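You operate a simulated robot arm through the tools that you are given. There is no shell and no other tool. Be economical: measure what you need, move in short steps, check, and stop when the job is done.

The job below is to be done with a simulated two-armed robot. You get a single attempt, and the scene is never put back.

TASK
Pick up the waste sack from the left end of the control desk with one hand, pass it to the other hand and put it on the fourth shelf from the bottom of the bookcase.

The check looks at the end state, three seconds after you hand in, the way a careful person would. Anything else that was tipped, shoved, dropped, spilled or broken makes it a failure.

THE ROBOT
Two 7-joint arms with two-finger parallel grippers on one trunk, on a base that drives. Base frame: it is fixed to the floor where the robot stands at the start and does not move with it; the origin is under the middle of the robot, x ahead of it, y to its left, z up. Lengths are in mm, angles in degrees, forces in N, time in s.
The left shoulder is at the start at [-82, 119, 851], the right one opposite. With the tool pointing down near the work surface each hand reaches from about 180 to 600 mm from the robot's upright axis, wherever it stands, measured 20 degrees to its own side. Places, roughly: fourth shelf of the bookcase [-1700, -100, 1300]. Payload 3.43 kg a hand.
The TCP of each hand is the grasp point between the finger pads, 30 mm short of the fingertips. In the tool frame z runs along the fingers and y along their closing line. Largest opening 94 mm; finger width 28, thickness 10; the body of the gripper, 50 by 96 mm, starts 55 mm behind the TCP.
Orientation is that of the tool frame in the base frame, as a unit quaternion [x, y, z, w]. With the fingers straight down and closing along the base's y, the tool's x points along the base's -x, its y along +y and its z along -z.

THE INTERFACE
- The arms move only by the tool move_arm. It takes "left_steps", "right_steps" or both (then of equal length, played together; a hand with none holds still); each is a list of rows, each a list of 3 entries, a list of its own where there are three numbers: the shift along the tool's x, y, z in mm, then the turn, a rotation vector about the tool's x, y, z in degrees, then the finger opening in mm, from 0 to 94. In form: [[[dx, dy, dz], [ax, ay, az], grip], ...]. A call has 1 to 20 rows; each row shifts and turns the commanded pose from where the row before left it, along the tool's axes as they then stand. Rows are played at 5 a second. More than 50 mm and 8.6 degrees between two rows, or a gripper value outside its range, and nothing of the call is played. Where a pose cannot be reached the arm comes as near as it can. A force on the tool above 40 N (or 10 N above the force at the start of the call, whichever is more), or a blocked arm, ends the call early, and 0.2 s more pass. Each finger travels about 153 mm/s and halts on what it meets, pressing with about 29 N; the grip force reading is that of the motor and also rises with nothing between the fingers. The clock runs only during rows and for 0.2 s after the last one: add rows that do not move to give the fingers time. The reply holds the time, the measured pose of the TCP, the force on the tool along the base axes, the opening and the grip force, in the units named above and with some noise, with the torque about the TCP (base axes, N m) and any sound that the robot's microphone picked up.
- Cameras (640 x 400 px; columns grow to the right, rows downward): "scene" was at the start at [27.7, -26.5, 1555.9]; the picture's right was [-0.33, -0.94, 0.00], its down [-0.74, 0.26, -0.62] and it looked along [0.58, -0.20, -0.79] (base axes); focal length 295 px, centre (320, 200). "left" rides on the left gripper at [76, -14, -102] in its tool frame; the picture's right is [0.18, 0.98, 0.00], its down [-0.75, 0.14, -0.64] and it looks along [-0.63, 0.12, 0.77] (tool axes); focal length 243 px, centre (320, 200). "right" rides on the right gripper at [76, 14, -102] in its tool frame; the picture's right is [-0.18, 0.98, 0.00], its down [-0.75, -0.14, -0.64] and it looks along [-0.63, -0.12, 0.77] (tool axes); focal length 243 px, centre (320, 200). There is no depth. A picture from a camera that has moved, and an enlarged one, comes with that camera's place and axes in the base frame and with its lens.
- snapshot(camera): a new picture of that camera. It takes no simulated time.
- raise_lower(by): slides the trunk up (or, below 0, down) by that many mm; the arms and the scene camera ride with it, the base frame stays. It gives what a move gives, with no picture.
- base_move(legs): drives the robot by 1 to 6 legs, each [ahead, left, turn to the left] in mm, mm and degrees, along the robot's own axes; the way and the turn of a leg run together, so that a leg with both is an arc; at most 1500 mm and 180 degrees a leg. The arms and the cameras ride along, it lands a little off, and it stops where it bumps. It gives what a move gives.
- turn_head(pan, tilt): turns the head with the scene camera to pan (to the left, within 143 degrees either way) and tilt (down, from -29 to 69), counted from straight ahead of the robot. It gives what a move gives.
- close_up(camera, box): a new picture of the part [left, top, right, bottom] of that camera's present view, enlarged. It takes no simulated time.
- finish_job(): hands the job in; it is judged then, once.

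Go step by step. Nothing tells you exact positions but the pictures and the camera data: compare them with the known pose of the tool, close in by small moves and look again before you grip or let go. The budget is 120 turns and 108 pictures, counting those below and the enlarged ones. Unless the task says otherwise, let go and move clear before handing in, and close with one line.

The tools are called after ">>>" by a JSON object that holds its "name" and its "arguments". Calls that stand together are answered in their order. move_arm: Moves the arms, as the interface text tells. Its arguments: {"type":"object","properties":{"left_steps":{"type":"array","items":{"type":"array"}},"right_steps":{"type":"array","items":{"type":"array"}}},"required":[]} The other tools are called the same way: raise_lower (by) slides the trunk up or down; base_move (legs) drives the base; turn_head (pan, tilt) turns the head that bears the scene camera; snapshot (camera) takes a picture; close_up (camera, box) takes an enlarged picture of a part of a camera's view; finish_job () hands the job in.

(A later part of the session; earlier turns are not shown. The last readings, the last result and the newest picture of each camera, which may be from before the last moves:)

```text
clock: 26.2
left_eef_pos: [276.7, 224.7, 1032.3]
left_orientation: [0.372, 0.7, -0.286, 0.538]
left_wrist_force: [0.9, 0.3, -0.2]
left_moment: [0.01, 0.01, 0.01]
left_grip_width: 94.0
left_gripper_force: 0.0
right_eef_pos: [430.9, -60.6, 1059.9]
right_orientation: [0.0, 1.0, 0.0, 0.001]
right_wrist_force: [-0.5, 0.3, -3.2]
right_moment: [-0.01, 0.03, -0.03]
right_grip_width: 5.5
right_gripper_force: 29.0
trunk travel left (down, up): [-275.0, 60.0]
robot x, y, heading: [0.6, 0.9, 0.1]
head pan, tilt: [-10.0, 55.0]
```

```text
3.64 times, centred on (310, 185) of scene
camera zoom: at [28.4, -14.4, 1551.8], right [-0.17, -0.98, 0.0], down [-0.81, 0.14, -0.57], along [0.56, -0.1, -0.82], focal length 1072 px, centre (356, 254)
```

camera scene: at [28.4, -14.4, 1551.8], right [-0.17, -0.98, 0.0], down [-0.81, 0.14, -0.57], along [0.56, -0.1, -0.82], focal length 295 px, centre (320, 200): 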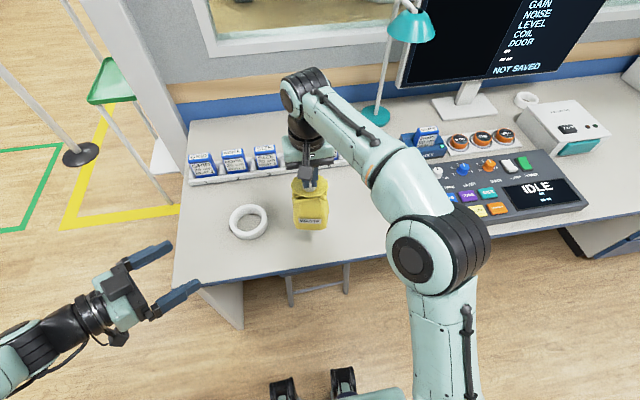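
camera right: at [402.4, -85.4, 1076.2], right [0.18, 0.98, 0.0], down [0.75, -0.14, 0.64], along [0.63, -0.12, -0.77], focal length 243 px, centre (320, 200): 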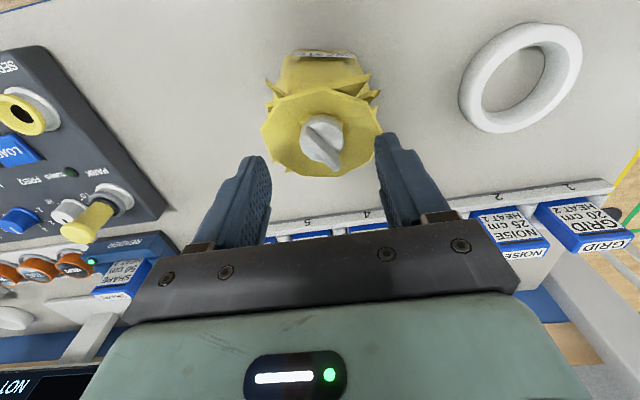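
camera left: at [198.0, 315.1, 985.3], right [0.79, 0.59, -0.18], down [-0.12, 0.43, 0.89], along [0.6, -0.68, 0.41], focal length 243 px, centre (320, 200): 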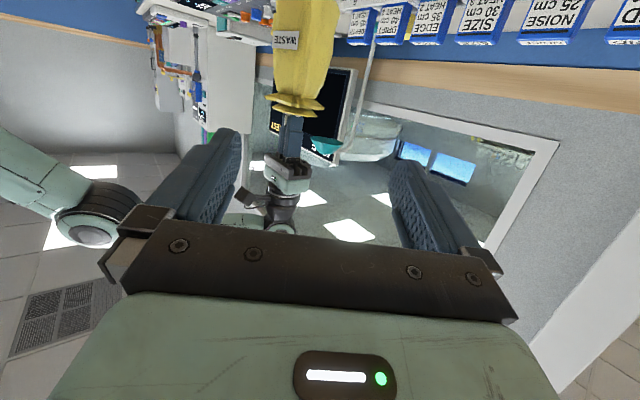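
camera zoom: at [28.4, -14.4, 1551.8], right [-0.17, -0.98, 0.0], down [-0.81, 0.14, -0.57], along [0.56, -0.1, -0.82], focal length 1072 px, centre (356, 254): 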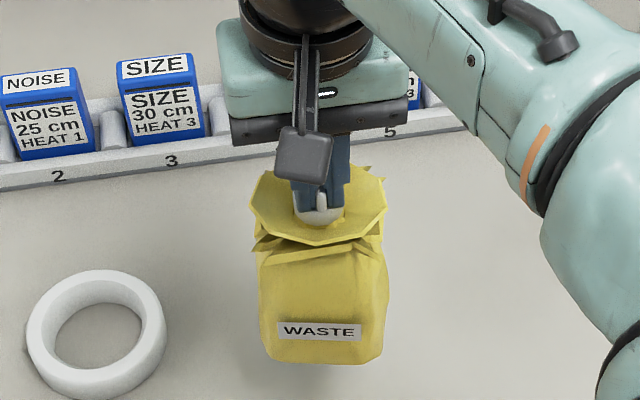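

I'll turn the sack about 44° with the right hand, so its flat faces line up with the left hand's closing line and the right hand's camera stays clear.

>>> {"name": "move_arm", "arguments": {"right_steps": [[[0, 0, 0], [0, 0, -7.4], 0], [[0, 0, 0], [0, 0, -7.4], 0], [[0, 0, 0], [0, 0, -7.4], 0], [[0, 0, 0], [0, 0, -7.4], 0], [[0, 0, 0], [0, 0, -7.4], 0], [[0, 0, 0], [0, 0, -7], 0], [[0, 0, 0], [0, 0, 0], 0]]}}

>>> {"name": "close_up", "arguments": {"camera": "left", "box": [240, 0, 360, 160]}}

>>> {"name": "close_up", "arguments": {"camera": "scene", "box": [260, 130, 360, 240]}}

```text
clock: 27.8
left_eef_pos: [275.5, 224.6, 1032.9]
left_orientation: [0.373, 0.701, -0.286, 0.537]
left_wrist_force: [0.1, 0.1, 0.3]
left_moment: [0.01, 0.0, 0.03]
left_grip_width: 94.1
left_gripper_force: 0.0
right_eef_pos: [431.1, -59.1, 1060.6]
right_orientation: [-0.375, 0.927, -0.001, 0.001]
right_wrist_force: [0.5, 0.2, -3.6]
right_moment: [0.01, 0.02, 0.03]
right_grip_width: 5.5
right_gripper_force: 28.8
trunk travel left (down, up): [-275.0, 60.0]
robot x, y, heading: [-2.3, 2.9, 0.1]
head pan, tilt: [-10.0, 55.0]
```

```text
2.50 times, centred on (300, 80) of left
camera zoom: at [197.5, 315.4, 985.4], right [0.79, 0.59, -0.18], down [-0.12, 0.43, 0.89], along [0.6, -0.68, 0.41], focal length 606 px, centre (370, 500)
```

zoom: 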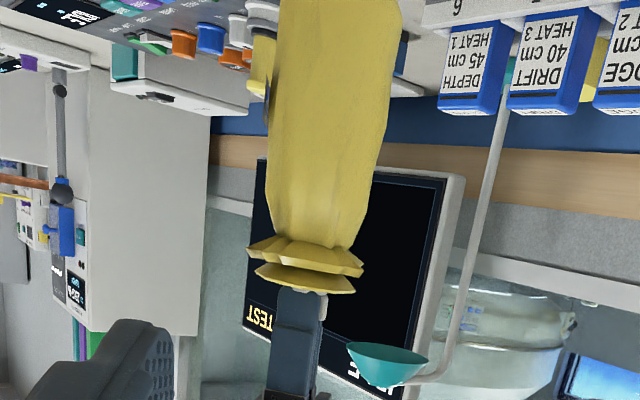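

```text
3.64 times, centred on (310, 185) of scene
camera zoom: at [27.8, -14.3, 1551.8], right [-0.17, -0.98, 0.0], down [-0.81, 0.14, -0.57], along [0.56, -0.1, -0.82], focal length 1072 px, centre (356, 254)
```

zoom: 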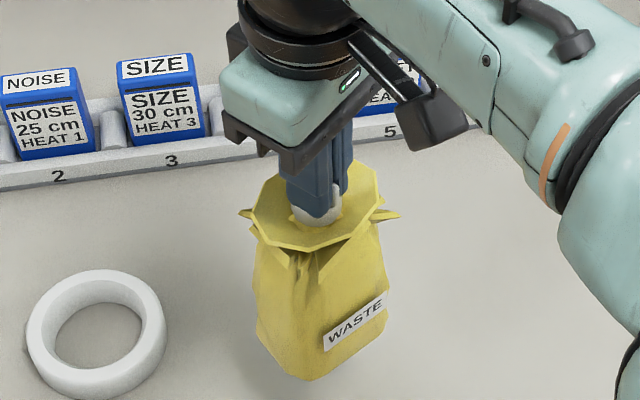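

The neck is now square-on to the left hand, about 60–67 mm wide. I'll move the left hand to a pre-grasp about 135 mm short of it, in line with it.

>>> {"name": "move_arm", "arguments": {"left_steps": [[[-13, -15, 20], [0, 0, 0], 94], [[-12.6, -15.1, 40], [0, 0, 0], 94], [[0, 0, 45], [0, 0, 0], 94], [[0, 0, 45], [0, 0, 0], 94], [[0, 0, 40], [0, 0, 0], 94], [[0, 0, 0], [0, 0, 0], 94]]}}

>>> {"name": "snapshot", "arguments": {"camera": "left"}}

>>> {"name": "snapshot", "arguments": {"camera": "scene"}}

```text
clock: 29.2
left_eef_pos: [357.8, 50.5, 1008.6]
left_orientation: [0.373, 0.7, -0.286, 0.537]
left_wrist_force: [0.0, -0.2, -0.3]
left_moment: [0.02, -0.01, 0.02]
left_grip_width: 94.1
left_gripper_force: 0.0
right_eef_pos: [430.2, -59.9, 1060.6]
right_orientation: [-0.375, 0.927, 0.0, 0.0]
right_wrist_force: [-0.2, -0.2, -3.3]
right_moment: [-0.02, 0.02, -0.01]
right_grip_width: 5.6
right_gripper_force: 29.0
trunk travel left (down, up): [-275.0, 60.0]
robot x, y, heading: [-1.2, -4.4, 0.1]
head pan, tilt: [-10.0, 55.0]
```

```text
67 pictures are left
camera left: at [279.0, 141.5, 961.2], right [0.79, 0.59, -0.18], down [-0.12, 0.43, 0.89], along [0.6, -0.68, 0.41], focal length 243 px, centre (320, 200)
```

left: 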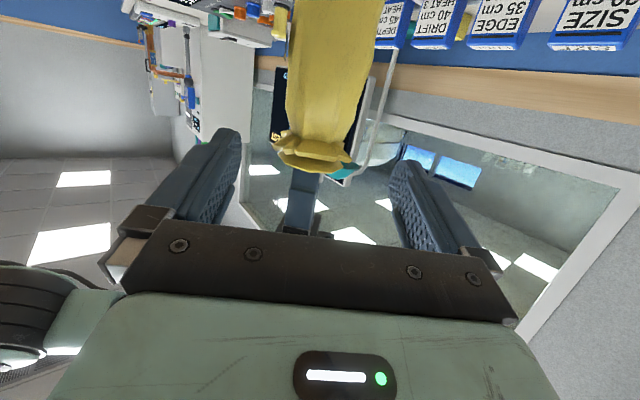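

```text
66 pictures are left
camera scene: at [27.2, -13.8, 1551.8], right [-0.17, -0.98, 0.0], down [-0.81, 0.14, -0.57], along [0.57, -0.1, -0.82], focal length 295 px, centre (320, 200)
```

scene: 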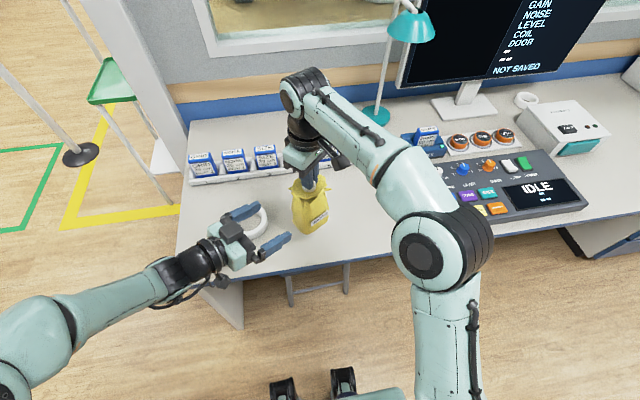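

Alignment is good: under 1 mm lateral error and 137 mm still to go. I'll advance most of the way and look.

>>> {"name": "move_arm", "arguments": {"left_steps": [[[0, -1, 30], [0, 0, 0], 94], [[0, 0, 30], [0, 0, 0], 94], [[0, 0, 20], [0, 0, 0], 94], [[0, 0, 15], [0, 0, 0], 94]]}}

>>> {"name": "snapshot", "arguments": {"camera": "left"}}

>>> {"name": "close_up", "arguments": {"camera": "scene", "box": [230, 130, 360, 260]}}

```text
clock: 30.2
left_eef_pos: [408.4, -26.7, 982.4]
left_orientation: [0.372, 0.701, -0.285, 0.537]
left_wrist_force: [-0.1, -0.3, -0.4]
left_moment: [0.01, 0.01, 0.03]
left_grip_width: 93.9
left_gripper_force: 0.1
right_eef_pos: [432.3, -59.3, 1059.7]
right_orientation: [-0.375, 0.927, 0.0, 0.0]
right_wrist_force: [0.0, -0.4, -2.5]
right_moment: [-0.02, -0.02, 0.02]
right_grip_width: 5.4
right_gripper_force: 28.7
trunk travel left (down, up): [-275.0, 60.0]
robot x, y, heading: [-2.1, -0.5, 0.0]
head pan, tilt: [-10.0, 55.0]
```

```text
65 pictures are left
camera left: at [330.3, 64.3, 936.4], right [0.79, 0.59, -0.18], down [-0.12, 0.43, 0.89], along [0.6, -0.68, 0.41], focal length 243 px, centre (320, 200)
```

left: 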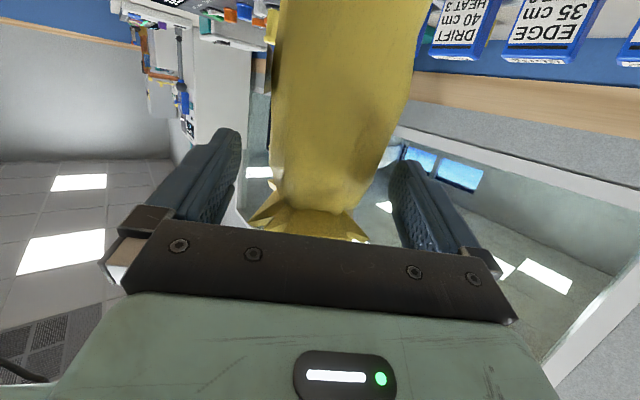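

```text
3.08 times, centred on (295, 195) of scene
camera zoom: at [28.1, -14.5, 1551.8], right [-0.17, -0.98, 0.0], down [-0.81, 0.14, -0.57], along [0.56, -0.1, -0.82], focal length 908 px, centre (397, 215)
```

zoom: 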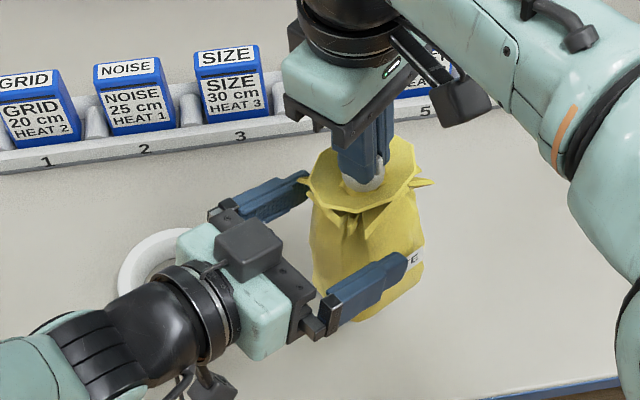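

Centred. I'll advance the last 38 mm.

>>> {"name": "move_arm", "arguments": {"left_steps": [[[0, 0, 14], [0, 0, 0], 94], [[0, 0, 14], [0, 0, 0], 94], [[0, 0, 10], [0, 0, 0], 94], [[0, 0, 0], [0, 0, 0], 94]]}}

>>> {"name": "snapshot", "arguments": {"camera": "left"}}

>>> {"name": "close_up", "arguments": {"camera": "scene", "box": [230, 130, 360, 260]}}

```text
clock: 31.2
left_eef_pos: [429.2, -56.3, 972.5]
left_orientation: [0.373, 0.701, -0.286, 0.537]
left_wrist_force: [-0.9, 0.2, -0.4]
left_moment: [0.01, 0.01, 0.03]
left_grip_width: 94.0
left_gripper_force: 0.0
right_eef_pos: [430.6, -59.2, 1060.4]
right_orientation: [-0.375, 0.927, 0.0, 0.0]
right_wrist_force: [-0.2, -0.5, -2.2]
right_moment: [0.04, 0.02, 0.01]
right_grip_width: 5.5
right_gripper_force: 28.9
trunk travel left (down, up): [-275.0, 60.0]
robot x, y, heading: [2.8, -0.3, 0.0]
head pan, tilt: [-10.0, 55.0]
```

```text
63 pictures are left
camera left: at [350.2, 34.1, 926.6], right [0.79, 0.59, -0.18], down [-0.12, 0.43, 0.89], along [0.6, -0.68, 0.41], focal length 243 px, centre (320, 200)
```

left: 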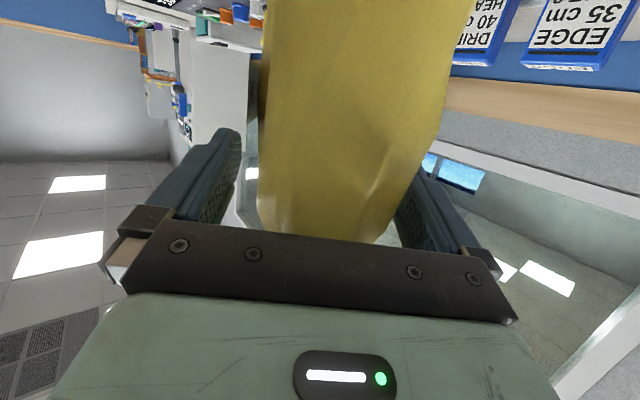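

```text
3.08 times, centred on (295, 195) of scene
camera zoom: at [27.7, -14.2, 1551.8], right [-0.17, -0.98, 0.0], down [-0.81, 0.14, -0.57], along [0.56, -0.1, -0.82], focal length 908 px, centre (397, 215)
```

zoom: 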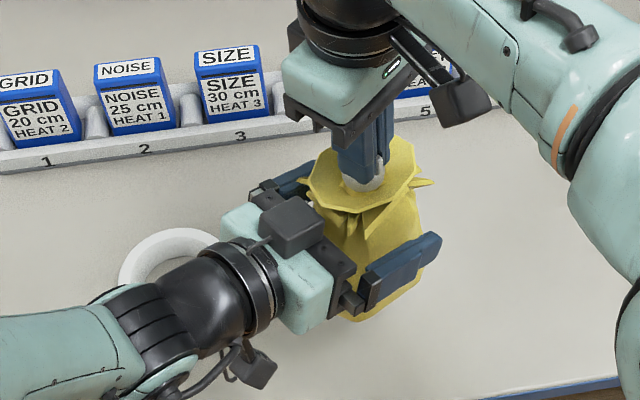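

The left fingers straddle the neck. I'll close the left gripper on it.

>>> {"name": "move_arm", "arguments": {"left_steps": [[[0, 0, 0], [0, 0, 0], 80], [[0, 0, 0], [0, 0, 0], 68], [[0, 0, 0], [0, 0, 0], 55], [[0, 0, 0], [0, 0, 0], 40], [[0, 0, 0], [0, 0, 0], 30], [[0, 0, 0], [0, 0, 0], 30]]}}

>>> {"name": "snapshot", "arguments": {"camera": "left"}}

>>> {"name": "close_up", "arguments": {"camera": "scene", "box": [230, 130, 360, 260]}}

```text
clock: 32.6
left_eef_pos: [429.2, -55.9, 973.0]
left_orientation: [0.371, 0.701, -0.285, 0.538]
left_wrist_force: [8.9, 4.1, -0.2]
left_moment: [-0.07, 0.32, 0.07]
left_grip_width: 74.3
left_gripper_force: 28.9
right_eef_pos: [431.3, -61.4, 1061.7]
right_orientation: [-0.374, 0.927, 0.0, -0.001]
right_wrist_force: [-8.0, -3.9, -1.3]
right_moment: [-0.3, 0.36, -0.02]
right_grip_width: 5.3
right_gripper_force: 29.0
trunk travel left (down, up): [-275.0, 60.0]
robot x, y, heading: [-1.5, -3.5, -0.1]
head pan, tilt: [-10.0, 55.0]
```

```text
61 pictures are left
camera left: at [350.5, 34.8, 926.6], right [0.79, 0.59, -0.18], down [-0.12, 0.43, 0.89], along [0.61, -0.68, 0.41], focal length 243 px, centre (320, 200)
```

left: 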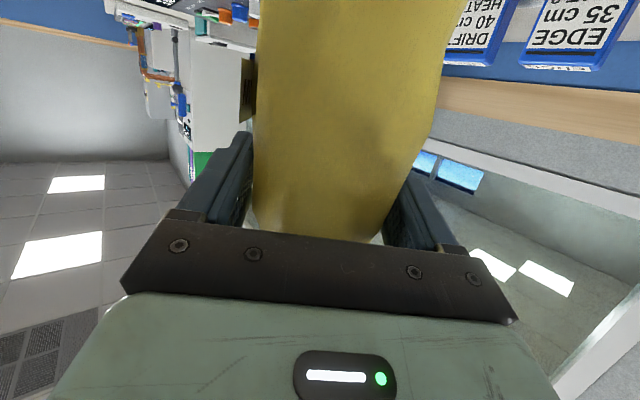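

```text
3.08 times, centred on (295, 195) of scene
camera zoom: at [27.8, -14.3, 1551.8], right [-0.17, -0.98, 0.0], down [-0.81, 0.14, -0.57], along [0.56, -0.1, -0.82], focal length 908 px, centre (397, 215)
```

zoom: 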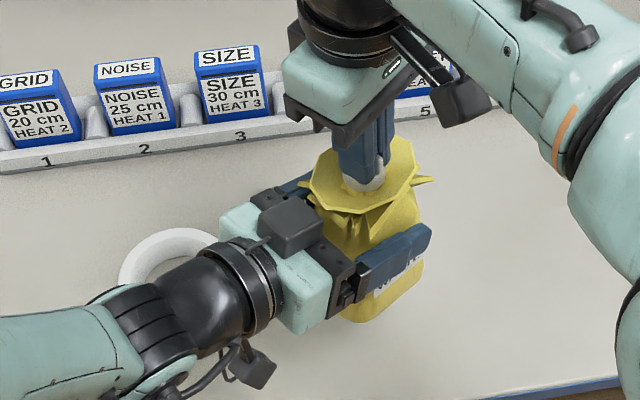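

The left hand holds at 74 mm with 29 N, with a small side load of about 10 N between the hands. I'll relieve that, then open the right fingers slightly.

>>> {"name": "move_arm", "arguments": {"left_steps": [[[0, 2, 0], [0, 0, 0], 30], [[0, 1, 0], [0, 0, 0], 30], [[0, 0, 0], [0, 0, 0], 30]]}}

>>> {"name": "move_arm", "arguments": {"right_steps": [[[0, 0, 0], [0, 0, 0], 6], [[0, 0, 0], [0, 0, 0], 8], [[0, 0, 0], [0, 0, 0], 14], [[0, 0, 0], [0, 0, 0], 20], [[0, 0, 0], [0, 0, 0], 20]]}}

>>> {"name": "close_up", "arguments": {"camera": "scene", "box": [230, 130, 360, 260]}}

```text
clock: 33.4
left_eef_pos: [429.9, -57.0, 972.9]
left_orientation: [0.373, 0.7, -0.286, 0.538]
left_wrist_force: [-4.3, 3.7, -0.2]
left_moment: [0.09, -0.67, -0.02]
left_grip_width: 74.1
left_gripper_force: 28.9
right_eef_pos: [431.0, -59.6, 1060.5]
right_orientation: [-0.376, 0.927, 0.0, 0.001]
right_wrist_force: [5.0, -3.7, -3.5]
right_moment: [-0.33, 0.24, 0.0]
right_grip_width: 5.7
right_gripper_force: 28.5
trunk travel left (down, up): [-275.0, 60.0]
robot x, y, heading: [0.5, -0.5, 0.1]
head pan, tilt: [-10.0, 55.0]
```

```text
clock: 34.6
left_eef_pos: [430.6, -55.1, 972.6]
left_orientation: [0.373, 0.7, -0.286, 0.538]
left_wrist_force: [0.9, 0.2, -0.7]
left_moment: [0.04, 0.01, -0.03]
left_grip_width: 74.4
left_gripper_force: 28.7
right_eef_pos: [431.6, -60.7, 1060.1]
right_orientation: [-0.375, 0.927, 0.0, 0.0]
right_wrist_force: [0.3, 0.5, 0.1]
right_moment: [0.0, -0.02, 0.0]
right_grip_width: 20.2
right_gripper_force: 0.2
trunk travel left (down, up): [-275.0, 60.0]
robot x, y, heading: [1.4, -2.0, -0.0]
head pan, tilt: [-10.0, 55.0]
```

```text
3.08 times, centred on (295, 195) of scene
camera zoom: at [27.8, -14.3, 1551.8], right [-0.17, -0.98, 0.0], down [-0.81, 0.14, -0.57], along [0.56, -0.1, -0.82], focal length 908 px, centre (397, 215)
```

zoom: 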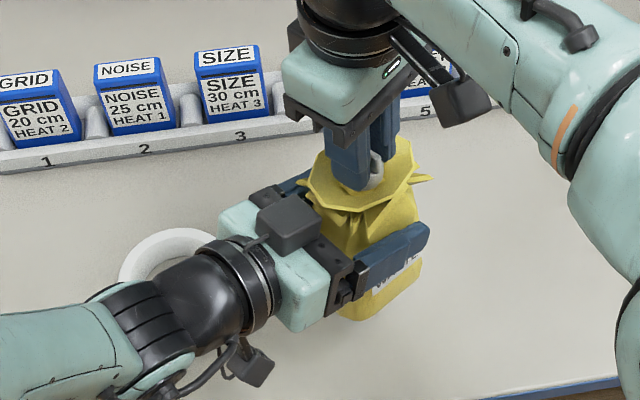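

Released from the right hand. I'll raise the right hand clear slowly and check the left hand's load.

>>> {"name": "move_arm", "arguments": {"right_steps": [[[0, 0, -8], [0, 0, 0], 24], [[0, 0, -15], [0, 0, 0], 30], [[0, 0, -20], [0, 0, 0], 30], [[0, 0, -30], [0, 0, 0], 30], [[0, 0, 0], [0, 0, 0], 30]]}}

>>> {"name": "close_up", "arguments": {"camera": "scene", "box": [230, 110, 360, 260]}}

>>> {"name": "snapshot", "arguments": {"camera": "left"}}

```text
clock: 35.8
left_eef_pos: [430.6, -54.7, 973.3]
left_orientation: [0.372, 0.7, -0.286, 0.538]
left_wrist_force: [0.4, 1.1, 0.0]
left_moment: [0.06, -0.01, 0.01]
left_grip_width: 74.4
left_gripper_force: 29.0
right_eef_pos: [431.4, -60.6, 1135.0]
right_orientation: [-0.375, 0.927, 0.0, 0.0]
right_wrist_force: [-0.1, 0.3, 0.1]
right_moment: [0.02, -0.03, 0.01]
right_grip_width: 29.6
right_gripper_force: 0.1
trunk travel left (down, up): [-275.0, 60.0]
robot x, y, heading: [0.5, -0.0, 0.0]
head pan, tilt: [-10.0, 55.0]
```

```text
2.67 times, centred on (295, 185) of scene
camera zoom: at [27.8, -14.5, 1551.8], right [-0.17, -0.98, 0.0], down [-0.81, 0.14, -0.57], along [0.56, -0.1, -0.82], focal length 786 px, centre (387, 240)
```

zoom: 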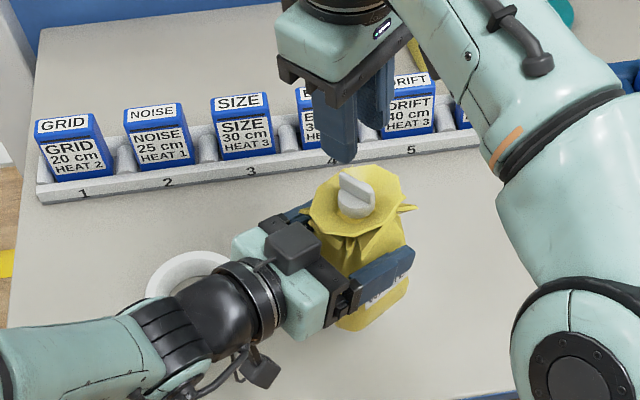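

```text
57 pictures are left
camera left: at [352.5, 35.8, 926.5], right [0.79, 0.59, -0.18], down [-0.12, 0.43, 0.89], along [0.6, -0.68, 0.41], focal length 243 px, centre (320, 200)
```

left: 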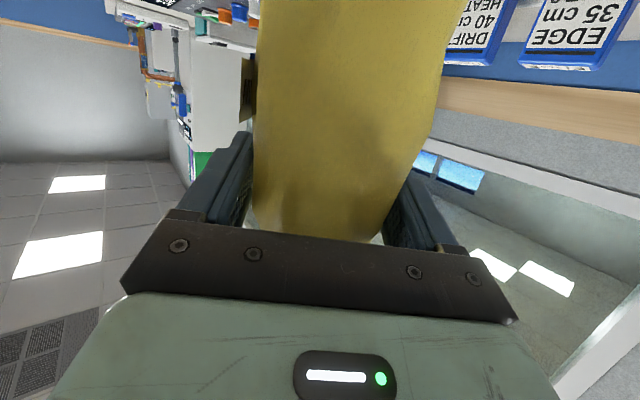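

The left hand alone holds the sack, upright and steady. I'll retract the right hand to its side, then back away from the desk.

>>> {"name": "move_arm", "arguments": {"right_steps": [[[0, 0, -30], [0, 0, 0], 30], [[0, -30, -20], [0, 0, 0], 30], [[0, -40, 0], [0, 0, 7], 30], [[20, -40, 0], [0, 0, 7], 30], [[30, -30, 0], [0, 0, 7], 30], [[30, 0, 0], [0, 0, 7], 30], [[30, 0, 0], [0, 0, 7], 30], [[0, 0, 0], [0, 0, 7], 30]]}}

>>> {"name": "base_move", "arguments": {"legs": [[-300, 0, 0]]}}

>>> {"name": "snapshot", "arguments": {"camera": "scene"}}

```text
clock: 37.6
left_eef_pos: [430.9, -54.3, 972.5]
left_orientation: [0.372, 0.701, -0.286, 0.538]
left_wrist_force: [0.4, 0.3, -0.9]
left_moment: [0.03, -0.03, 0.0]
left_grip_width: 74.3
left_gripper_force: 29.1
right_eef_pos: [384.2, -174.7, 1137.3]
right_orientation: [-0.047, 0.999, 0.0, 0.0]
right_wrist_force: [0.3, 0.5, 0.4]
right_moment: [0.01, -0.02, 0.0]
right_grip_width: 29.9
right_gripper_force: 0.1
right hand out of reach, approached as far as the arm can: row 1, 2, 3
trunk travel left (down, up): [-275.0, 60.0]
robot x, y, heading: [-1.3, 0.8, -0.2]
head pan, tilt: [-10.0, 55.0]
```

```text
clock: 39.6
left_eef_pos: [133.2, -54.1, 972.9]
left_orientation: [0.372, 0.7, -0.286, 0.538]
left_wrist_force: [-0.4, 0.2, 0.5]
left_moment: [0.02, -0.01, 0.03]
left_grip_width: 73.8
left_gripper_force: 28.8
right_eef_pos: [86.1, -173.8, 1136.8]
right_orientation: [-0.05, 0.999, 0.0, 0.001]
right_wrist_force: [-0.8, 0.2, 0.5]
right_moment: [0.0, 0.01, 0.0]
right_grip_width: 29.8
right_gripper_force: 0.0
trunk travel left (down, up): [-275.0, 60.0]
robot x, y, heading: [-300.0, -4.1, -0.0]
head pan, tilt: [-10.0, 55.0]
```

```text
56 pictures are left
camera scene: at [-269.4, -14.6, 1551.8], right [-0.17, -0.99, 0.0], down [-0.81, 0.14, -0.57], along [0.57, -0.1, -0.82], focal length 295 px, centre (320, 200)
```

scene: 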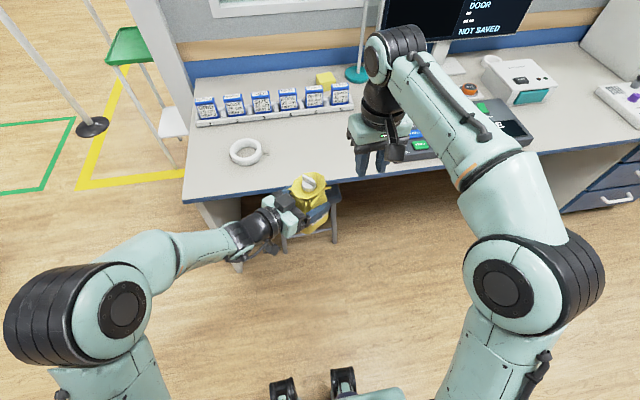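

I'll check the floor behind the robot before backing up and turning.

>>> {"name": "turn_head", "arguments": {"pan": 143, "tilt": 40}}

>>> {"name": "snapshot", "arguments": {"camera": "scene"}}

>>> {"name": "turn_head", "arguments": {"pan": -143, "tilt": 40}}

>>> {"name": "snapshot", "arguments": {"camera": "scene"}}

```text
clock: 42.0
left_eef_pos: [134.8, -54.7, 973.3]
left_orientation: [0.371, 0.701, -0.285, 0.538]
left_wrist_force: [-0.2, 0.4, 0.0]
left_moment: [0.03, 0.01, 0.0]
left_grip_width: 74.2
left_gripper_force: 29.2
right_eef_pos: [86.5, -174.2, 1136.2]
right_orientation: [-0.051, 0.999, 0.0, 0.0]
right_wrist_force: [1.1, 0.1, 0.1]
right_moment: [0.02, -0.02, 0.03]
right_grip_width: 29.7
right_gripper_force: 0.1
trunk travel left (down, up): [-275.0, 60.0]
robot x, y, heading: [-297.0, 0.1, 0.3]
head pan, tilt: [143.0, 40.0]
```

```text
55 pictures are left
camera scene: at [-408.0, 48.8, 1572.5], right [0.6, 0.8, 0.0], down [0.51, -0.39, -0.77], along [-0.61, 0.46, -0.64], focal length 295 px, centre (320, 200)
```

scene: 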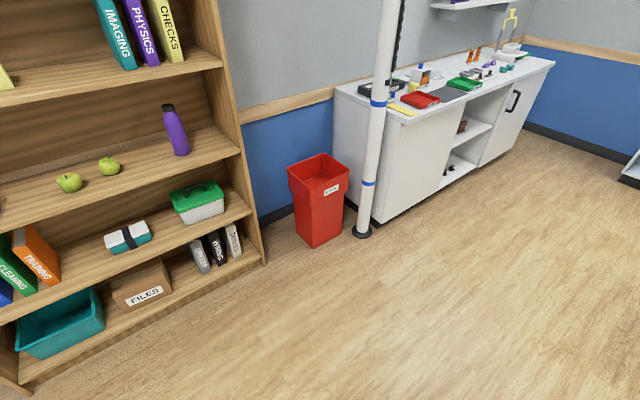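

```text
clock: 46.0
left_eef_pos: [134.3, -54.6, 973.2]
left_orientation: [0.372, 0.701, -0.285, 0.537]
left_wrist_force: [-0.5, -0.2, 0.0]
left_moment: [0.0, -0.01, -0.03]
left_grip_width: 74.1
left_gripper_force: 28.7
right_eef_pos: [85.8, -174.3, 1135.8]
right_orientation: [-0.05, 0.999, -0.001, 0.0]
right_wrist_force: [-0.1, -0.3, -0.4]
right_moment: [-0.01, -0.04, -0.01]
right_grip_width: 30.2
right_gripper_force: 0.0
trunk travel left (down, up): [-275.0, 60.0]
robot x, y, heading: [-300.2, -3.6, 0.1]
head pan, tilt: [-143.0, 40.0]
```

```text
54 pictures are left
camera scene: at [-407.7, -53.6, 1572.5], right [-0.6, 0.8, 0.0], down [0.51, 0.39, -0.77], along [-0.61, -0.46, -0.64], focal length 295 px, centre (320, 200)
```

scene: 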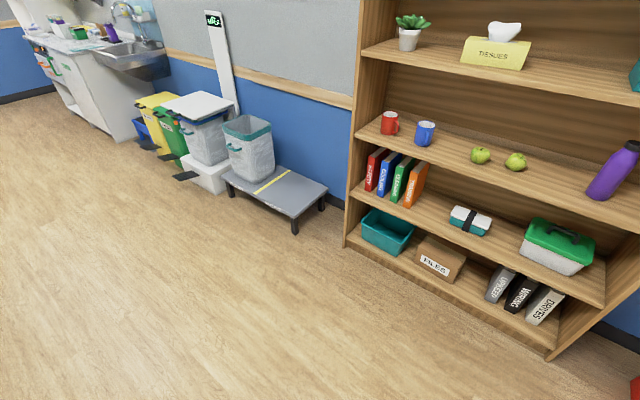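

The shelves are clear to count: bottom (basket), 2 (binders), 3 (mugs and apples), 4 (plant, tissues, binders). So the tissue shelf is the fourth, and it has free space around y≈0 between the tissues and the IMAGING binder. I'll back up and turn around to face it.

>>> {"name": "base_move", "arguments": {"legs": [[-150, 0, 0], [0, 0, 90], [0, 0, 90]]}}

>>> {"name": "turn_head", "arguments": {"pan": 0, "tilt": 10}}

>>> {"name": "raise_lower", "arguments": {"by": 60}}

>>> {"name": "snapshot", "arguments": {"camera": "scene"}}

```text
clock: 55.0
left_eef_pos: [-879.1, 44.9, 973.2]
left_orientation: [0.705, -0.364, -0.541, -0.28]
left_wrist_force: [-0.8, -0.3, 0.0]
left_moment: [0.03, -0.02, 0.01]
left_grip_width: 74.2
left_gripper_force: 29.2
right_eef_pos: [-832.5, 165.4, 1135.7]
right_orientation: [0.998, 0.059, 0.001, 0.0]
right_wrist_force: [0.8, 0.5, 0.4]
right_moment: [0.02, 0.0, 0.01]
right_grip_width: 30.2
right_gripper_force: 0.1
trunk travel left (down, up): [-275.0, 60.0]
robot x, y, heading: [-445.5, 2.0, -178.7]
head pan, tilt: [-143.0, 40.0]
```

```text
clock: 57.3
left_eef_pos: [-878.6, 44.0, 973.5]
left_orientation: [0.705, -0.364, -0.541, -0.28]
left_wrist_force: [-0.4, -0.4, -0.5]
left_moment: [-0.01, -0.04, -0.03]
left_grip_width: 74.1
left_gripper_force: 29.2
right_eef_pos: [-833.7, 165.4, 1135.6]
right_orientation: [0.998, 0.059, 0.0, -0.001]
right_wrist_force: [0.0, 0.4, 0.4]
right_moment: [0.01, 0.0, 0.03]
right_grip_width: 30.0
right_gripper_force: 0.0
trunk travel left (down, up): [-275.0, 60.0]
robot x, y, heading: [-448.2, -0.8, -178.7]
head pan, tilt: [0.0, 10.0]
```

```text
clock: 58.3
left_eef_pos: [-878.2, 44.2, 1032.7]
left_orientation: [0.705, -0.365, -0.54, -0.28]
left_wrist_force: [0.6, 0.5, -2.8]
left_moment: [0.02, 0.0, 0.01]
left_grip_width: 74.5
left_gripper_force: 28.8
right_eef_pos: [-833.7, 164.8, 1195.1]
right_orientation: [0.998, 0.059, 0.0, 0.0]
right_wrist_force: [0.6, -0.3, 0.6]
right_moment: [0.0, 0.0, 0.01]
right_grip_width: 29.9
right_gripper_force: 0.0
trunk travel left (down, up): [-335.0, 0.0]
robot x, y, heading: [-446.9, -3.0, -178.7]
head pan, tilt: [0.0, 10.0]
```

```text
53 pictures are left
camera scene: at [-493.6, -3.5, 1683.4], right [-0.02, 1.0, 0.0], down [0.17, 0.0, -0.98], along [-0.98, -0.02, -0.17], focal length 295 px, centre (320, 200)
```

scene: 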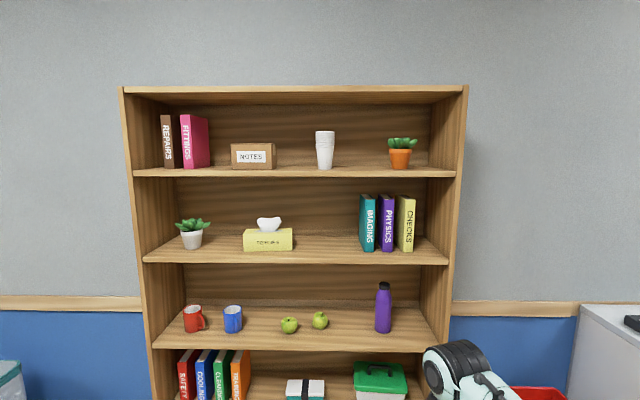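

There's a clear gap between the tissue box and the IMAGING binder. I'll move the right hand out of the way, then raise the sack toward shelf height.

>>> {"name": "move_arm", "arguments": {"right_steps": [[[10, -35, 0], [0, 0, 0], 30], [[15, -35, 10], [0, 0, 0], 30], [[25, -35, 20], [0, 0, 0], 30], [[30, -30, 20], [0, 0, 0], 30], [[30, -10, 20], [0, 0, 0], 30]]}}

>>> {"name": "move_arm", "arguments": {"left_steps": [[[-38.6, 0, -10.4], [0, 0, 0], 30], [[-43.5, 0, -11.7], [0, 0, 0], 30], [[-43.5, 0, -11.7], [0, 0, 0], 30], [[-43.5, 0, -11.7], [0, 0, 0], 30], [[-43.5, 0, -11.7], [0, 0, 0], 30], [[-43.5, 0, -11.7], [0, 0, 0], 30], [[-38.6, 0, -10.4], [0, 0, 0], 30], [[0, 0, 0], [0, 0, 0], 30]]}}

>>> {"name": "snapshot", "arguments": {"camera": "scene"}}

```text
clock: 59.5
left_eef_pos: [-878.2, 45.0, 1033.5]
left_orientation: [0.705, -0.364, -0.541, -0.28]
left_wrist_force: [0.7, 0.3, -2.7]
left_moment: [0.01, 0.0, -0.01]
left_grip_width: 74.4
left_gripper_force: 29.0
right_eef_pos: [-739.1, 321.3, 1126.4]
right_orientation: [0.998, 0.06, -0.001, 0.0]
right_wrist_force: [0.1, -0.2, -0.3]
right_moment: [-0.02, -0.02, 0.01]
right_grip_width: 29.8
right_gripper_force: 0.1
trunk travel left (down, up): [-335.0, 0.0]
robot x, y, heading: [-447.6, 1.9, -179.1]
head pan, tilt: [0.0, 10.0]
```

```text
clock: 61.3
left_eef_pos: [-880.0, 43.2, 1339.2]
left_orientation: [0.705, -0.364, -0.541, -0.28]
left_wrist_force: [-0.6, 0.2, -2.1]
left_moment: [0.01, -0.02, 0.04]
left_grip_width: 74.1
left_gripper_force: 29.3
right_eef_pos: [-741.5, 321.0, 1126.3]
right_orientation: [0.998, 0.06, 0.0, 0.0]
right_wrist_force: [-1.0, 0.3, -0.3]
right_moment: [0.03, -0.01, -0.02]
right_grip_width: 30.2
right_gripper_force: 0.0
trunk travel left (down, up): [-335.0, 0.0]
robot x, y, heading: [-445.4, 0.7, -178.8]
head pan, tilt: [0.0, 10.0]
```

```text
52 pictures are left
camera scene: at [-494.5, -3.6, 1683.3], right [-0.02, 1.0, 0.0], down [0.17, 0.0, -0.98], along [-0.98, -0.02, -0.17], focal length 295 px, centre (320, 200)
```

scene: 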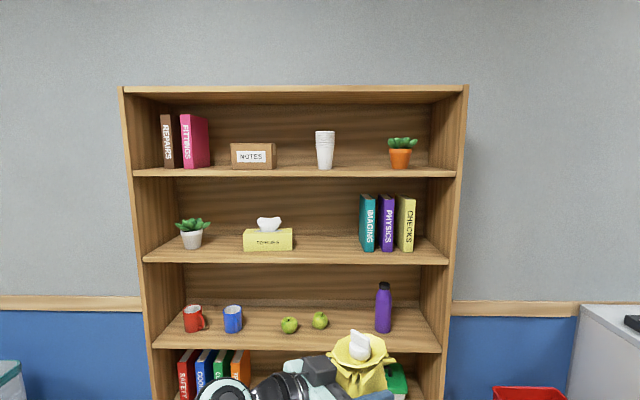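

The sack is at shelf-4 height. I'll turn the left hand to point straight at the bookcase while reaching out and shifting it slightly to the robot's left.

>>> {"name": "move_arm", "arguments": {"left_steps": [[[-0.4, 23.3, 1.6], [-7.59, 0, -2.04], 30], [[-1.3, 22.8, 4.7], [-7.59, 0, -2.04], 30], [[-2.1, 21.9, 7.7], [-7.59, 0, -2.04], 30], [[-2.9, 20.6, 10.6], [-7.59, 0, -2.04], 30], [[-3.6, 18.9, 13.2], [-7.59, 0, -2.04], 30], [[-4.1, 17, 15.4], [-7.59, 0, -2.04], 30], [[-4.7, 14.7, 17.5], [-7.59, 0, -2.04], 30], [[0, 0, 0], [0, 0, 0], 30]]}}

>>> {"name": "snapshot", "arguments": {"camera": "scene"}}

>>> {"name": "snapshot", "arguments": {"camera": "left"}}

```text
clock: 63.1
left_eef_pos: [-1017.7, -41.1, 1336.5]
left_orientation: [0.793, 0.002, -0.609, 0.001]
left_wrist_force: [0.7, 0.0, -3.1]
left_moment: [0.0, -0.03, -0.02]
left_grip_width: 74.3
left_gripper_force: 29.6
right_eef_pos: [-740.8, 321.3, 1127.5]
right_orientation: [0.998, 0.06, 0.0, 0.0]
right_wrist_force: [0.9, -1.1, -0.4]
right_moment: [0.04, -0.01, 0.0]
right_grip_width: 30.2
right_gripper_force: 0.0
trunk travel left (down, up): [-335.0, 0.0]
robot x, y, heading: [-444.9, 0.3, -178.5]
head pan, tilt: [0.0, 10.0]
```

```text
51 pictures are left
camera scene: at [-494.0, -4.2, 1683.4], right [-0.02, 1.0, 0.0], down [0.17, 0.0, -0.98], along [-0.98, -0.02, -0.17], focal length 295 px, centre (320, 200)
```

scene: 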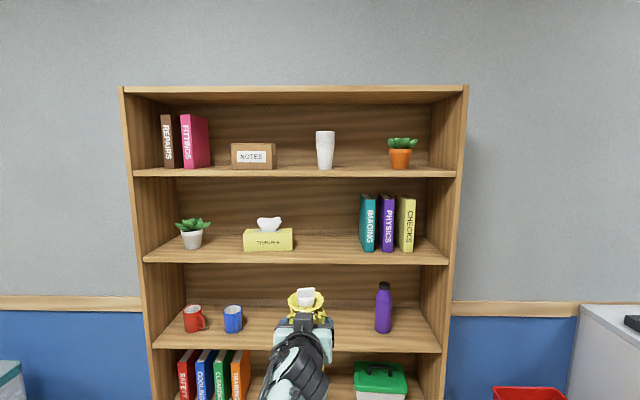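

```text
50 pictures are left
camera left: at [-899.9, -25.7, 1291.1], right [0.05, -0.98, -0.18], down [0.43, -0.14, 0.89], along [-0.9, -0.12, 0.41], focal length 243 px, centre (320, 200)
```

left: 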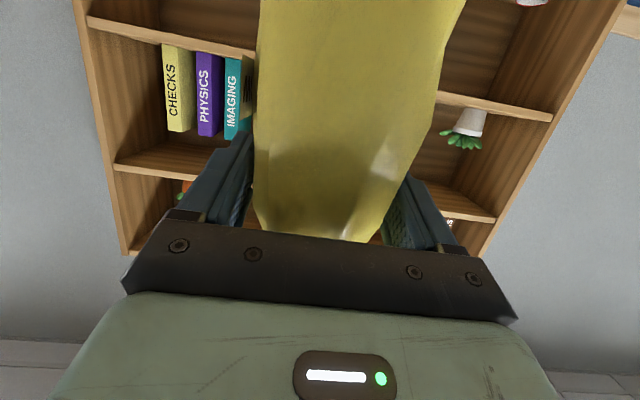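

The hand points straight at the gap. I'll zoom in to measure the height of the fourth shelf's top surface.

>>> {"name": "close_up", "arguments": {"camera": "left", "box": [430, 60, 590, 160]}}

>>> {"name": "close_up", "arguments": {"camera": "left", "box": [70, 0, 260, 150]}}

>>> {"name": "close_up", "arguments": {"camera": "scene", "box": [220, 200, 380, 300]}}

```text
4.00 times, centred on (510, 110) of left
camera zoom: at [-899.9, -25.7, 1291.1], right [0.05, -0.98, -0.18], down [0.43, -0.14, 0.89], along [-0.9, -0.12, 0.41], focal length 970 px, centre (-440, 560)
```

zoom: 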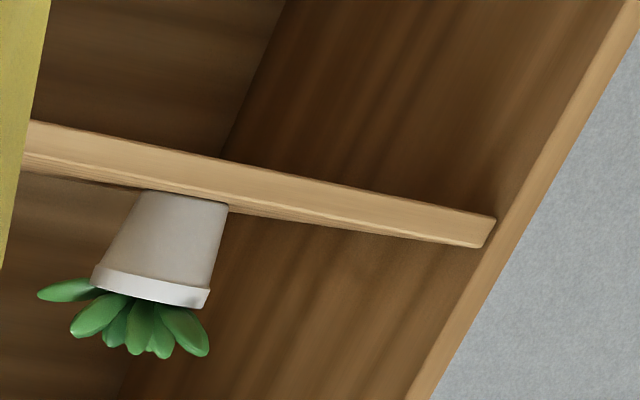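

```text
2.67 times, centred on (165, 75) of left
camera zoom: at [-899.9, -25.7, 1291.1], right [0.05, -0.98, -0.18], down [0.43, -0.14, 0.89], along [-0.9, -0.12, 0.41], focal length 647 px, centre (733, 533)
```

zoom: 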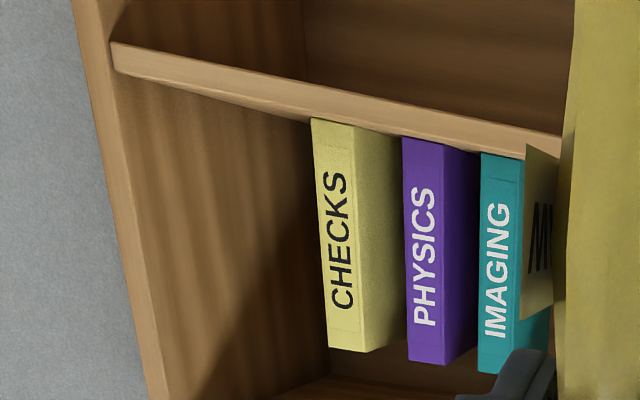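

```text
4.00 times, centred on (300, 250) of scene
camera zoom: at [-494.0, -4.2, 1683.4], right [-0.02, 1.0, 0.0], down [0.17, 0.0, -0.98], along [-0.98, -0.02, -0.17], focal length 1180 px, centre (400, 0)
```

zoom: 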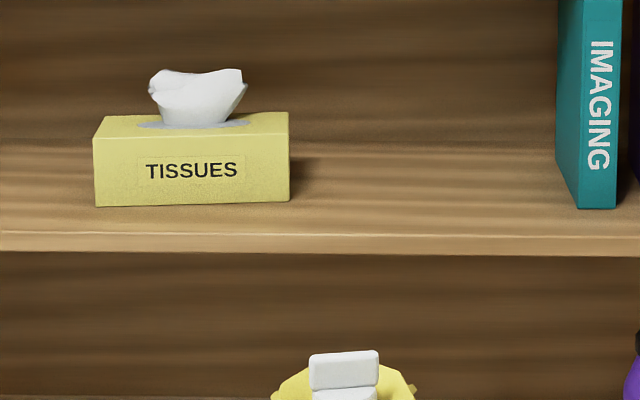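

Two views agree: the shelf top is at z≈1258, its front edge at x≈-1607, and the gap runs y≈-145…160. I'll raise 45 mm so the sack's base has clearance, then drive most of the way.

>>> {"name": "move_arm", "arguments": {"left_steps": [[[-21.8, 0, -5.9], [0, 0, 0], 30], [[-21.7, 0, -5.8], [0, 0, 0], 30], [[0, 0, 0], [0, 0, 0], 30]]}}

>>> {"name": "base_move", "arguments": {"legs": [[420, -62, 0]]}}

>>> {"name": "turn_head", "arguments": {"pan": 0, "tilt": 25}}

>>> {"name": "snapshot", "arguments": {"camera": "scene"}}

>>> {"name": "snapshot", "arguments": {"camera": "left"}}

```text
clock: 63.9
left_eef_pos: [-1019.2, -40.3, 1383.4]
left_orientation: [0.793, 0.002, -0.609, 0.001]
left_wrist_force: [-0.1, 0.0, -3.0]
left_moment: [0.03, -0.02, 0.0]
left_grip_width: 74.4
left_gripper_force: 28.9
right_eef_pos: [-741.6, 321.8, 1125.8]
right_orientation: [0.998, 0.061, 0.0, 0.0]
right_wrist_force: [0.8, -0.5, -0.4]
right_moment: [0.02, 0.01, -0.01]
right_grip_width: 30.1
right_gripper_force: 0.0
trunk travel left (down, up): [-335.0, 0.0]
robot x, y, heading: [-449.2, 1.1, -178.8]
head pan, tilt: [0.0, 10.0]
```

```text
clock: 66.5
left_eef_pos: [-1443.4, 14.2, 1383.1]
left_orientation: [0.794, 0.001, -0.608, 0.0]
left_wrist_force: [-0.6, -0.6, -3.3]
left_moment: [-0.02, -0.06, -0.03]
left_grip_width: 74.2
left_gripper_force: 28.3
right_eef_pos: [-1164.0, 375.0, 1125.9]
right_orientation: [0.998, 0.057, 0.0, 0.001]
right_wrist_force: [0.1, 0.0, 0.1]
right_moment: [-0.01, -0.01, 0.02]
right_grip_width: 30.1
right_gripper_force: 0.0
trunk travel left (down, up): [-335.0, 0.0]
robot x, y, heading: [-874.9, 52.5, -178.8]
head pan, tilt: [0.0, 10.0]
```

```text
clock: 67.3
left_eef_pos: [-1444.2, 14.7, 1383.3]
left_orientation: [0.794, 0.002, -0.608, 0.001]
left_wrist_force: [0.6, -0.7, -3.6]
left_moment: [0.01, -0.03, 0.02]
left_grip_width: 74.2
left_gripper_force: 29.1
right_eef_pos: [-1165.0, 375.6, 1126.8]
right_orientation: [0.998, 0.057, 0.0, 0.001]
right_wrist_force: [0.3, -0.3, -0.6]
right_moment: [-0.01, -0.03, -0.03]
right_grip_width: 30.0
right_gripper_force: 0.1
trunk travel left (down, up): [-335.0, 0.0]
robot x, y, heading: [-868.8, 51.9, -179.2]
head pan, tilt: [0.0, 25.0]
```

```text
46 pictures are left
camera scene: at [-918.6, 49.3, 1659.1], right [-0.02, 1.0, 0.0], down [0.42, 0.01, -0.91], along [-0.91, -0.02, -0.42], focal length 295 px, centre (320, 200)
```

scene: 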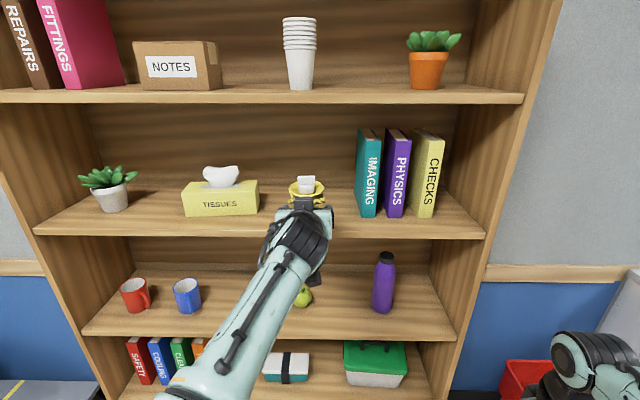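

```text
45 pictures are left
camera left: at [-1325.2, 30.0, 1336.7], right [0.05, -0.98, -0.18], down [0.42, -0.14, 0.89], along [-0.9, -0.12, 0.41], focal length 243 px, centre (320, 200)
```

left: 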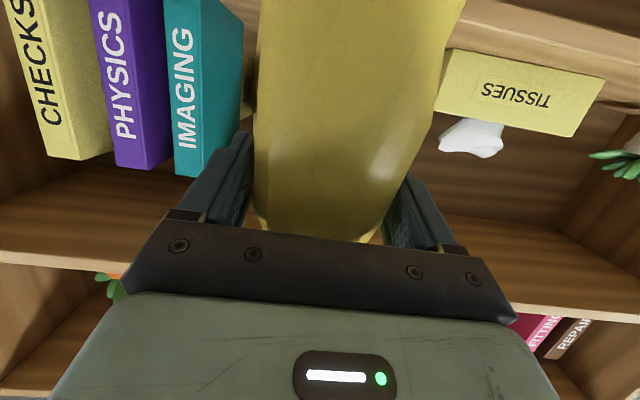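

>>> {"name": "close_up", "arguments": {"camera": "scene", "box": [200, 150, 440, 300]}}

>>> {"name": "close_up", "arguments": {"camera": "left", "box": [430, 0, 640, 130]}}

```text
2.67 times, centred on (320, 225) of scene
camera zoom: at [-918.6, 49.3, 1659.1], right [-0.02, 1.0, 0.0], down [0.42, 0.01, -0.91], along [-0.91, -0.02, -0.42], focal length 786 px, centre (320, 133)
```

zoom: 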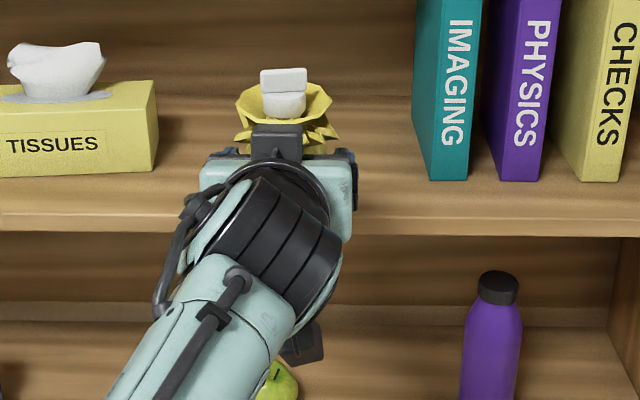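

```text
3.05 times, centred on (535, 65) of left
camera zoom: at [-1325.2, 30.0, 1336.7], right [0.05, -0.98, -0.18], down [0.42, -0.14, 0.89], along [-0.9, -0.12, 0.41], focal length 739 px, centre (-335, 611)
```

zoom: 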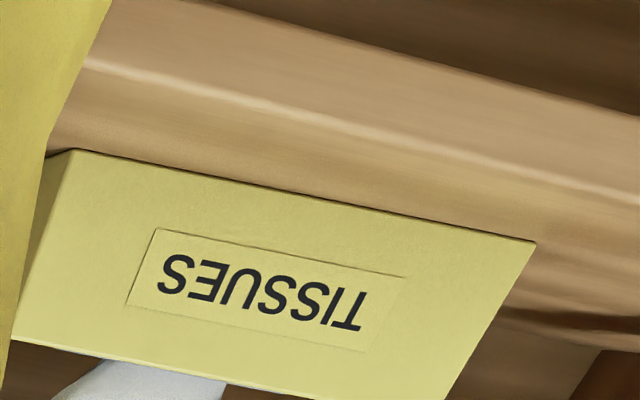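

The approach path is clear, and the shelf top comes out at 1248–1258. I'll drive the last ~268 mm.

>>> {"name": "base_move", "arguments": {"legs": [[140, 4, 0], [126, 3, 0]]}}

>>> {"name": "snapshot", "arguments": {"camera": "scene"}}

>>> {"name": "snapshot", "arguments": {"camera": "left"}}

```text
clock: 69.5
left_eef_pos: [-1706.9, 2.7, 1382.8]
left_orientation: [0.794, 0.001, -0.608, 0.0]
left_wrist_force: [-0.4, 0.3, -4.3]
left_moment: [-0.03, 0.01, -0.01]
left_grip_width: 74.2
left_gripper_force: 29.0
right_eef_pos: [-1428.5, 364.0, 1126.5]
right_orientation: [0.998, 0.058, 0.0, 0.0]
right_wrist_force: [-0.6, -0.8, -0.5]
right_moment: [0.0, 0.01, 0.0]
right_grip_width: 30.1
right_gripper_force: 0.1
trunk travel left (down, up): [-335.0, 0.0]
robot x, y, heading: [-1133.5, 41.7, -178.6]
head pan, tilt: [0.0, 25.0]
```

```text
42 pictures are left
camera scene: at [-1181.2, 37.4, 1658.8], right [-0.02, 1.0, 0.0], down [0.42, 0.01, -0.91], along [-0.91, -0.02, -0.42], focal length 295 px, centre (320, 200)
```

scene: 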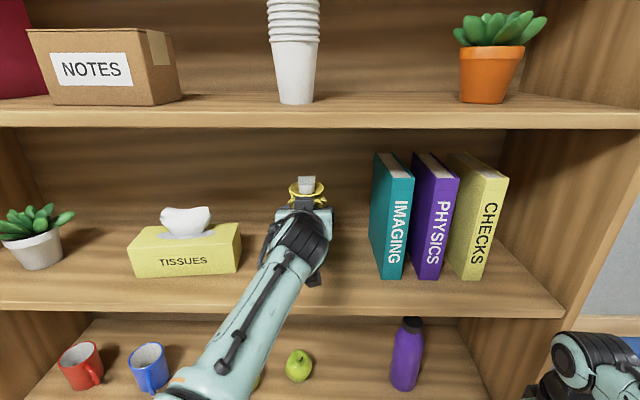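

```text
41 pictures are left
camera left: at [-1587.8, 17.8, 1336.6], right [0.05, -0.98, -0.18], down [0.42, -0.14, 0.89], along [-0.9, -0.12, 0.41], focal length 243 px, centre (320, 200)
```

left: 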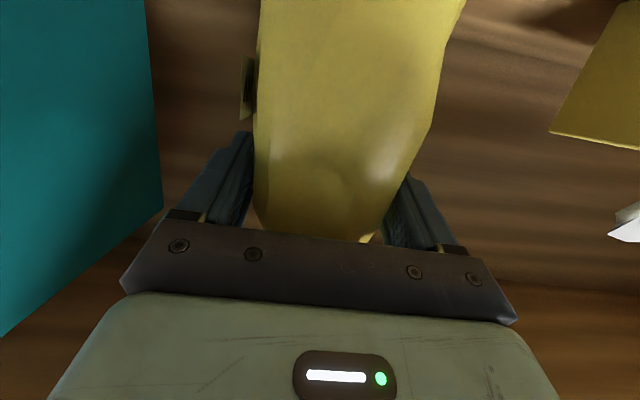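

The sack is over the shelf, in the middle of the gap. I'll lower it 26 mm, then go in small steps until the force shows contact.

>>> {"name": "move_arm", "arguments": {"left_steps": [[[12.6, 0, 3.4], [0, 0, 0], 30], [[12.6, 0, 3.4], [0, 0, 0], 30], [[0, 0, 0], [0, 0, 0], 30]]}}

>>> {"name": "move_arm", "arguments": {"left_steps": [[[2.9, 0, 0.8], [0, 0, 0], 30], [[2.9, 0, 0.8], [0, 0, 0], 30], [[0, 0, 0], [0, 0, 0], 30]]}}

>>> {"name": "move_arm", "arguments": {"left_steps": [[[1.9, 0, 0.5], [0, 0, 0], 30], [[0, 0, 0], [0, 0, 0], 30]]}}

>>> {"name": "move_arm", "arguments": {"left_steps": [[[1.9, 0, 0.5], [0, 0, 0], 30], [[0, 0, 0], [0, 0, 0], 30]]}}

```text
clock: 70.3
left_eef_pos: [-1705.3, 3.2, 1362.5]
left_orientation: [0.791, 0.001, -0.612, -0.001]
left_wrist_force: [-2.4, -0.1, 21.4]
left_moment: [-0.15, -0.41, -0.08]
left_grip_width: 74.2
left_gripper_force: 28.9
right_eef_pos: [-1428.2, 362.1, 1127.5]
right_orientation: [0.998, 0.057, -0.001, 0.0]
right_wrist_force: [1.0, -0.3, 0.1]
right_moment: [-0.01, 0.0, 0.01]
right_grip_width: 30.0
right_gripper_force: 0.0
trunk travel left (down, up): [-335.0, 0.0]
robot x, y, heading: [-1133.7, 39.7, -178.8]
head pan, tilt: [0.0, 25.0]
```

```text
clock: 71.1
left_eef_pos: [-1704.7, 2.7, 1354.4]
left_orientation: [0.792, 0.001, -0.611, 0.0]
left_wrist_force: [0.7, -1.0, 20.0]
left_moment: [-0.1, -0.27, -0.09]
left_grip_width: 74.6
left_gripper_force: 29.2
right_eef_pos: [-1428.0, 363.4, 1126.2]
right_orientation: [0.998, 0.058, -0.001, 0.001]
right_wrist_force: [0.2, -0.1, 0.3]
right_moment: [0.01, 0.02, 0.01]
right_grip_width: 30.0
right_gripper_force: 0.0
trunk travel left (down, up): [-335.0, 0.0]
robot x, y, heading: [-1138.6, 37.3, -178.8]
head pan, tilt: [0.0, 25.0]
```

```text
clock: 71.7
left_eef_pos: [-1706.6, 3.7, 1353.2]
left_orientation: [0.792, 0.001, -0.61, 0.0]
left_wrist_force: [-0.4, -1.0, 21.0]
left_moment: [-0.06, -0.36, 0.17]
left_grip_width: 74.2
left_gripper_force: 29.3
right_eef_pos: [-1428.5, 363.2, 1127.9]
right_orientation: [0.998, 0.057, -0.001, -0.001]
right_wrist_force: [0.6, -0.6, -0.1]
right_moment: [-0.04, -0.04, -0.03]
right_grip_width: 29.9
right_gripper_force: 0.0
trunk travel left (down, up): [-335.0, 0.0]
robot x, y, heading: [-1136.3, 39.6, -178.8]
head pan, tilt: [0.0, 25.0]
```

```text
clock: 72.3
left_eef_pos: [-1706.0, 2.6, 1349.1]
left_orientation: [0.792, 0.002, -0.61, 0.0]
left_wrist_force: [0.4, -1.6, 21.0]
left_moment: [-0.13, -0.33, 0.08]
left_grip_width: 74.4
left_gripper_force: 28.7
right_eef_pos: [-1427.5, 363.2, 1127.1]
right_orientation: [0.998, 0.057, -0.001, 0.0]
right_wrist_force: [-0.1, -0.3, 0.0]
right_moment: [0.01, 0.0, 0.0]
right_grip_width: 29.8
right_gripper_force: 0.0
trunk travel left (down, up): [-335.0, 0.0]
robot x, y, heading: [-1135.1, 37.5, -178.9]
head pan, tilt: [0.0, 25.0]
```

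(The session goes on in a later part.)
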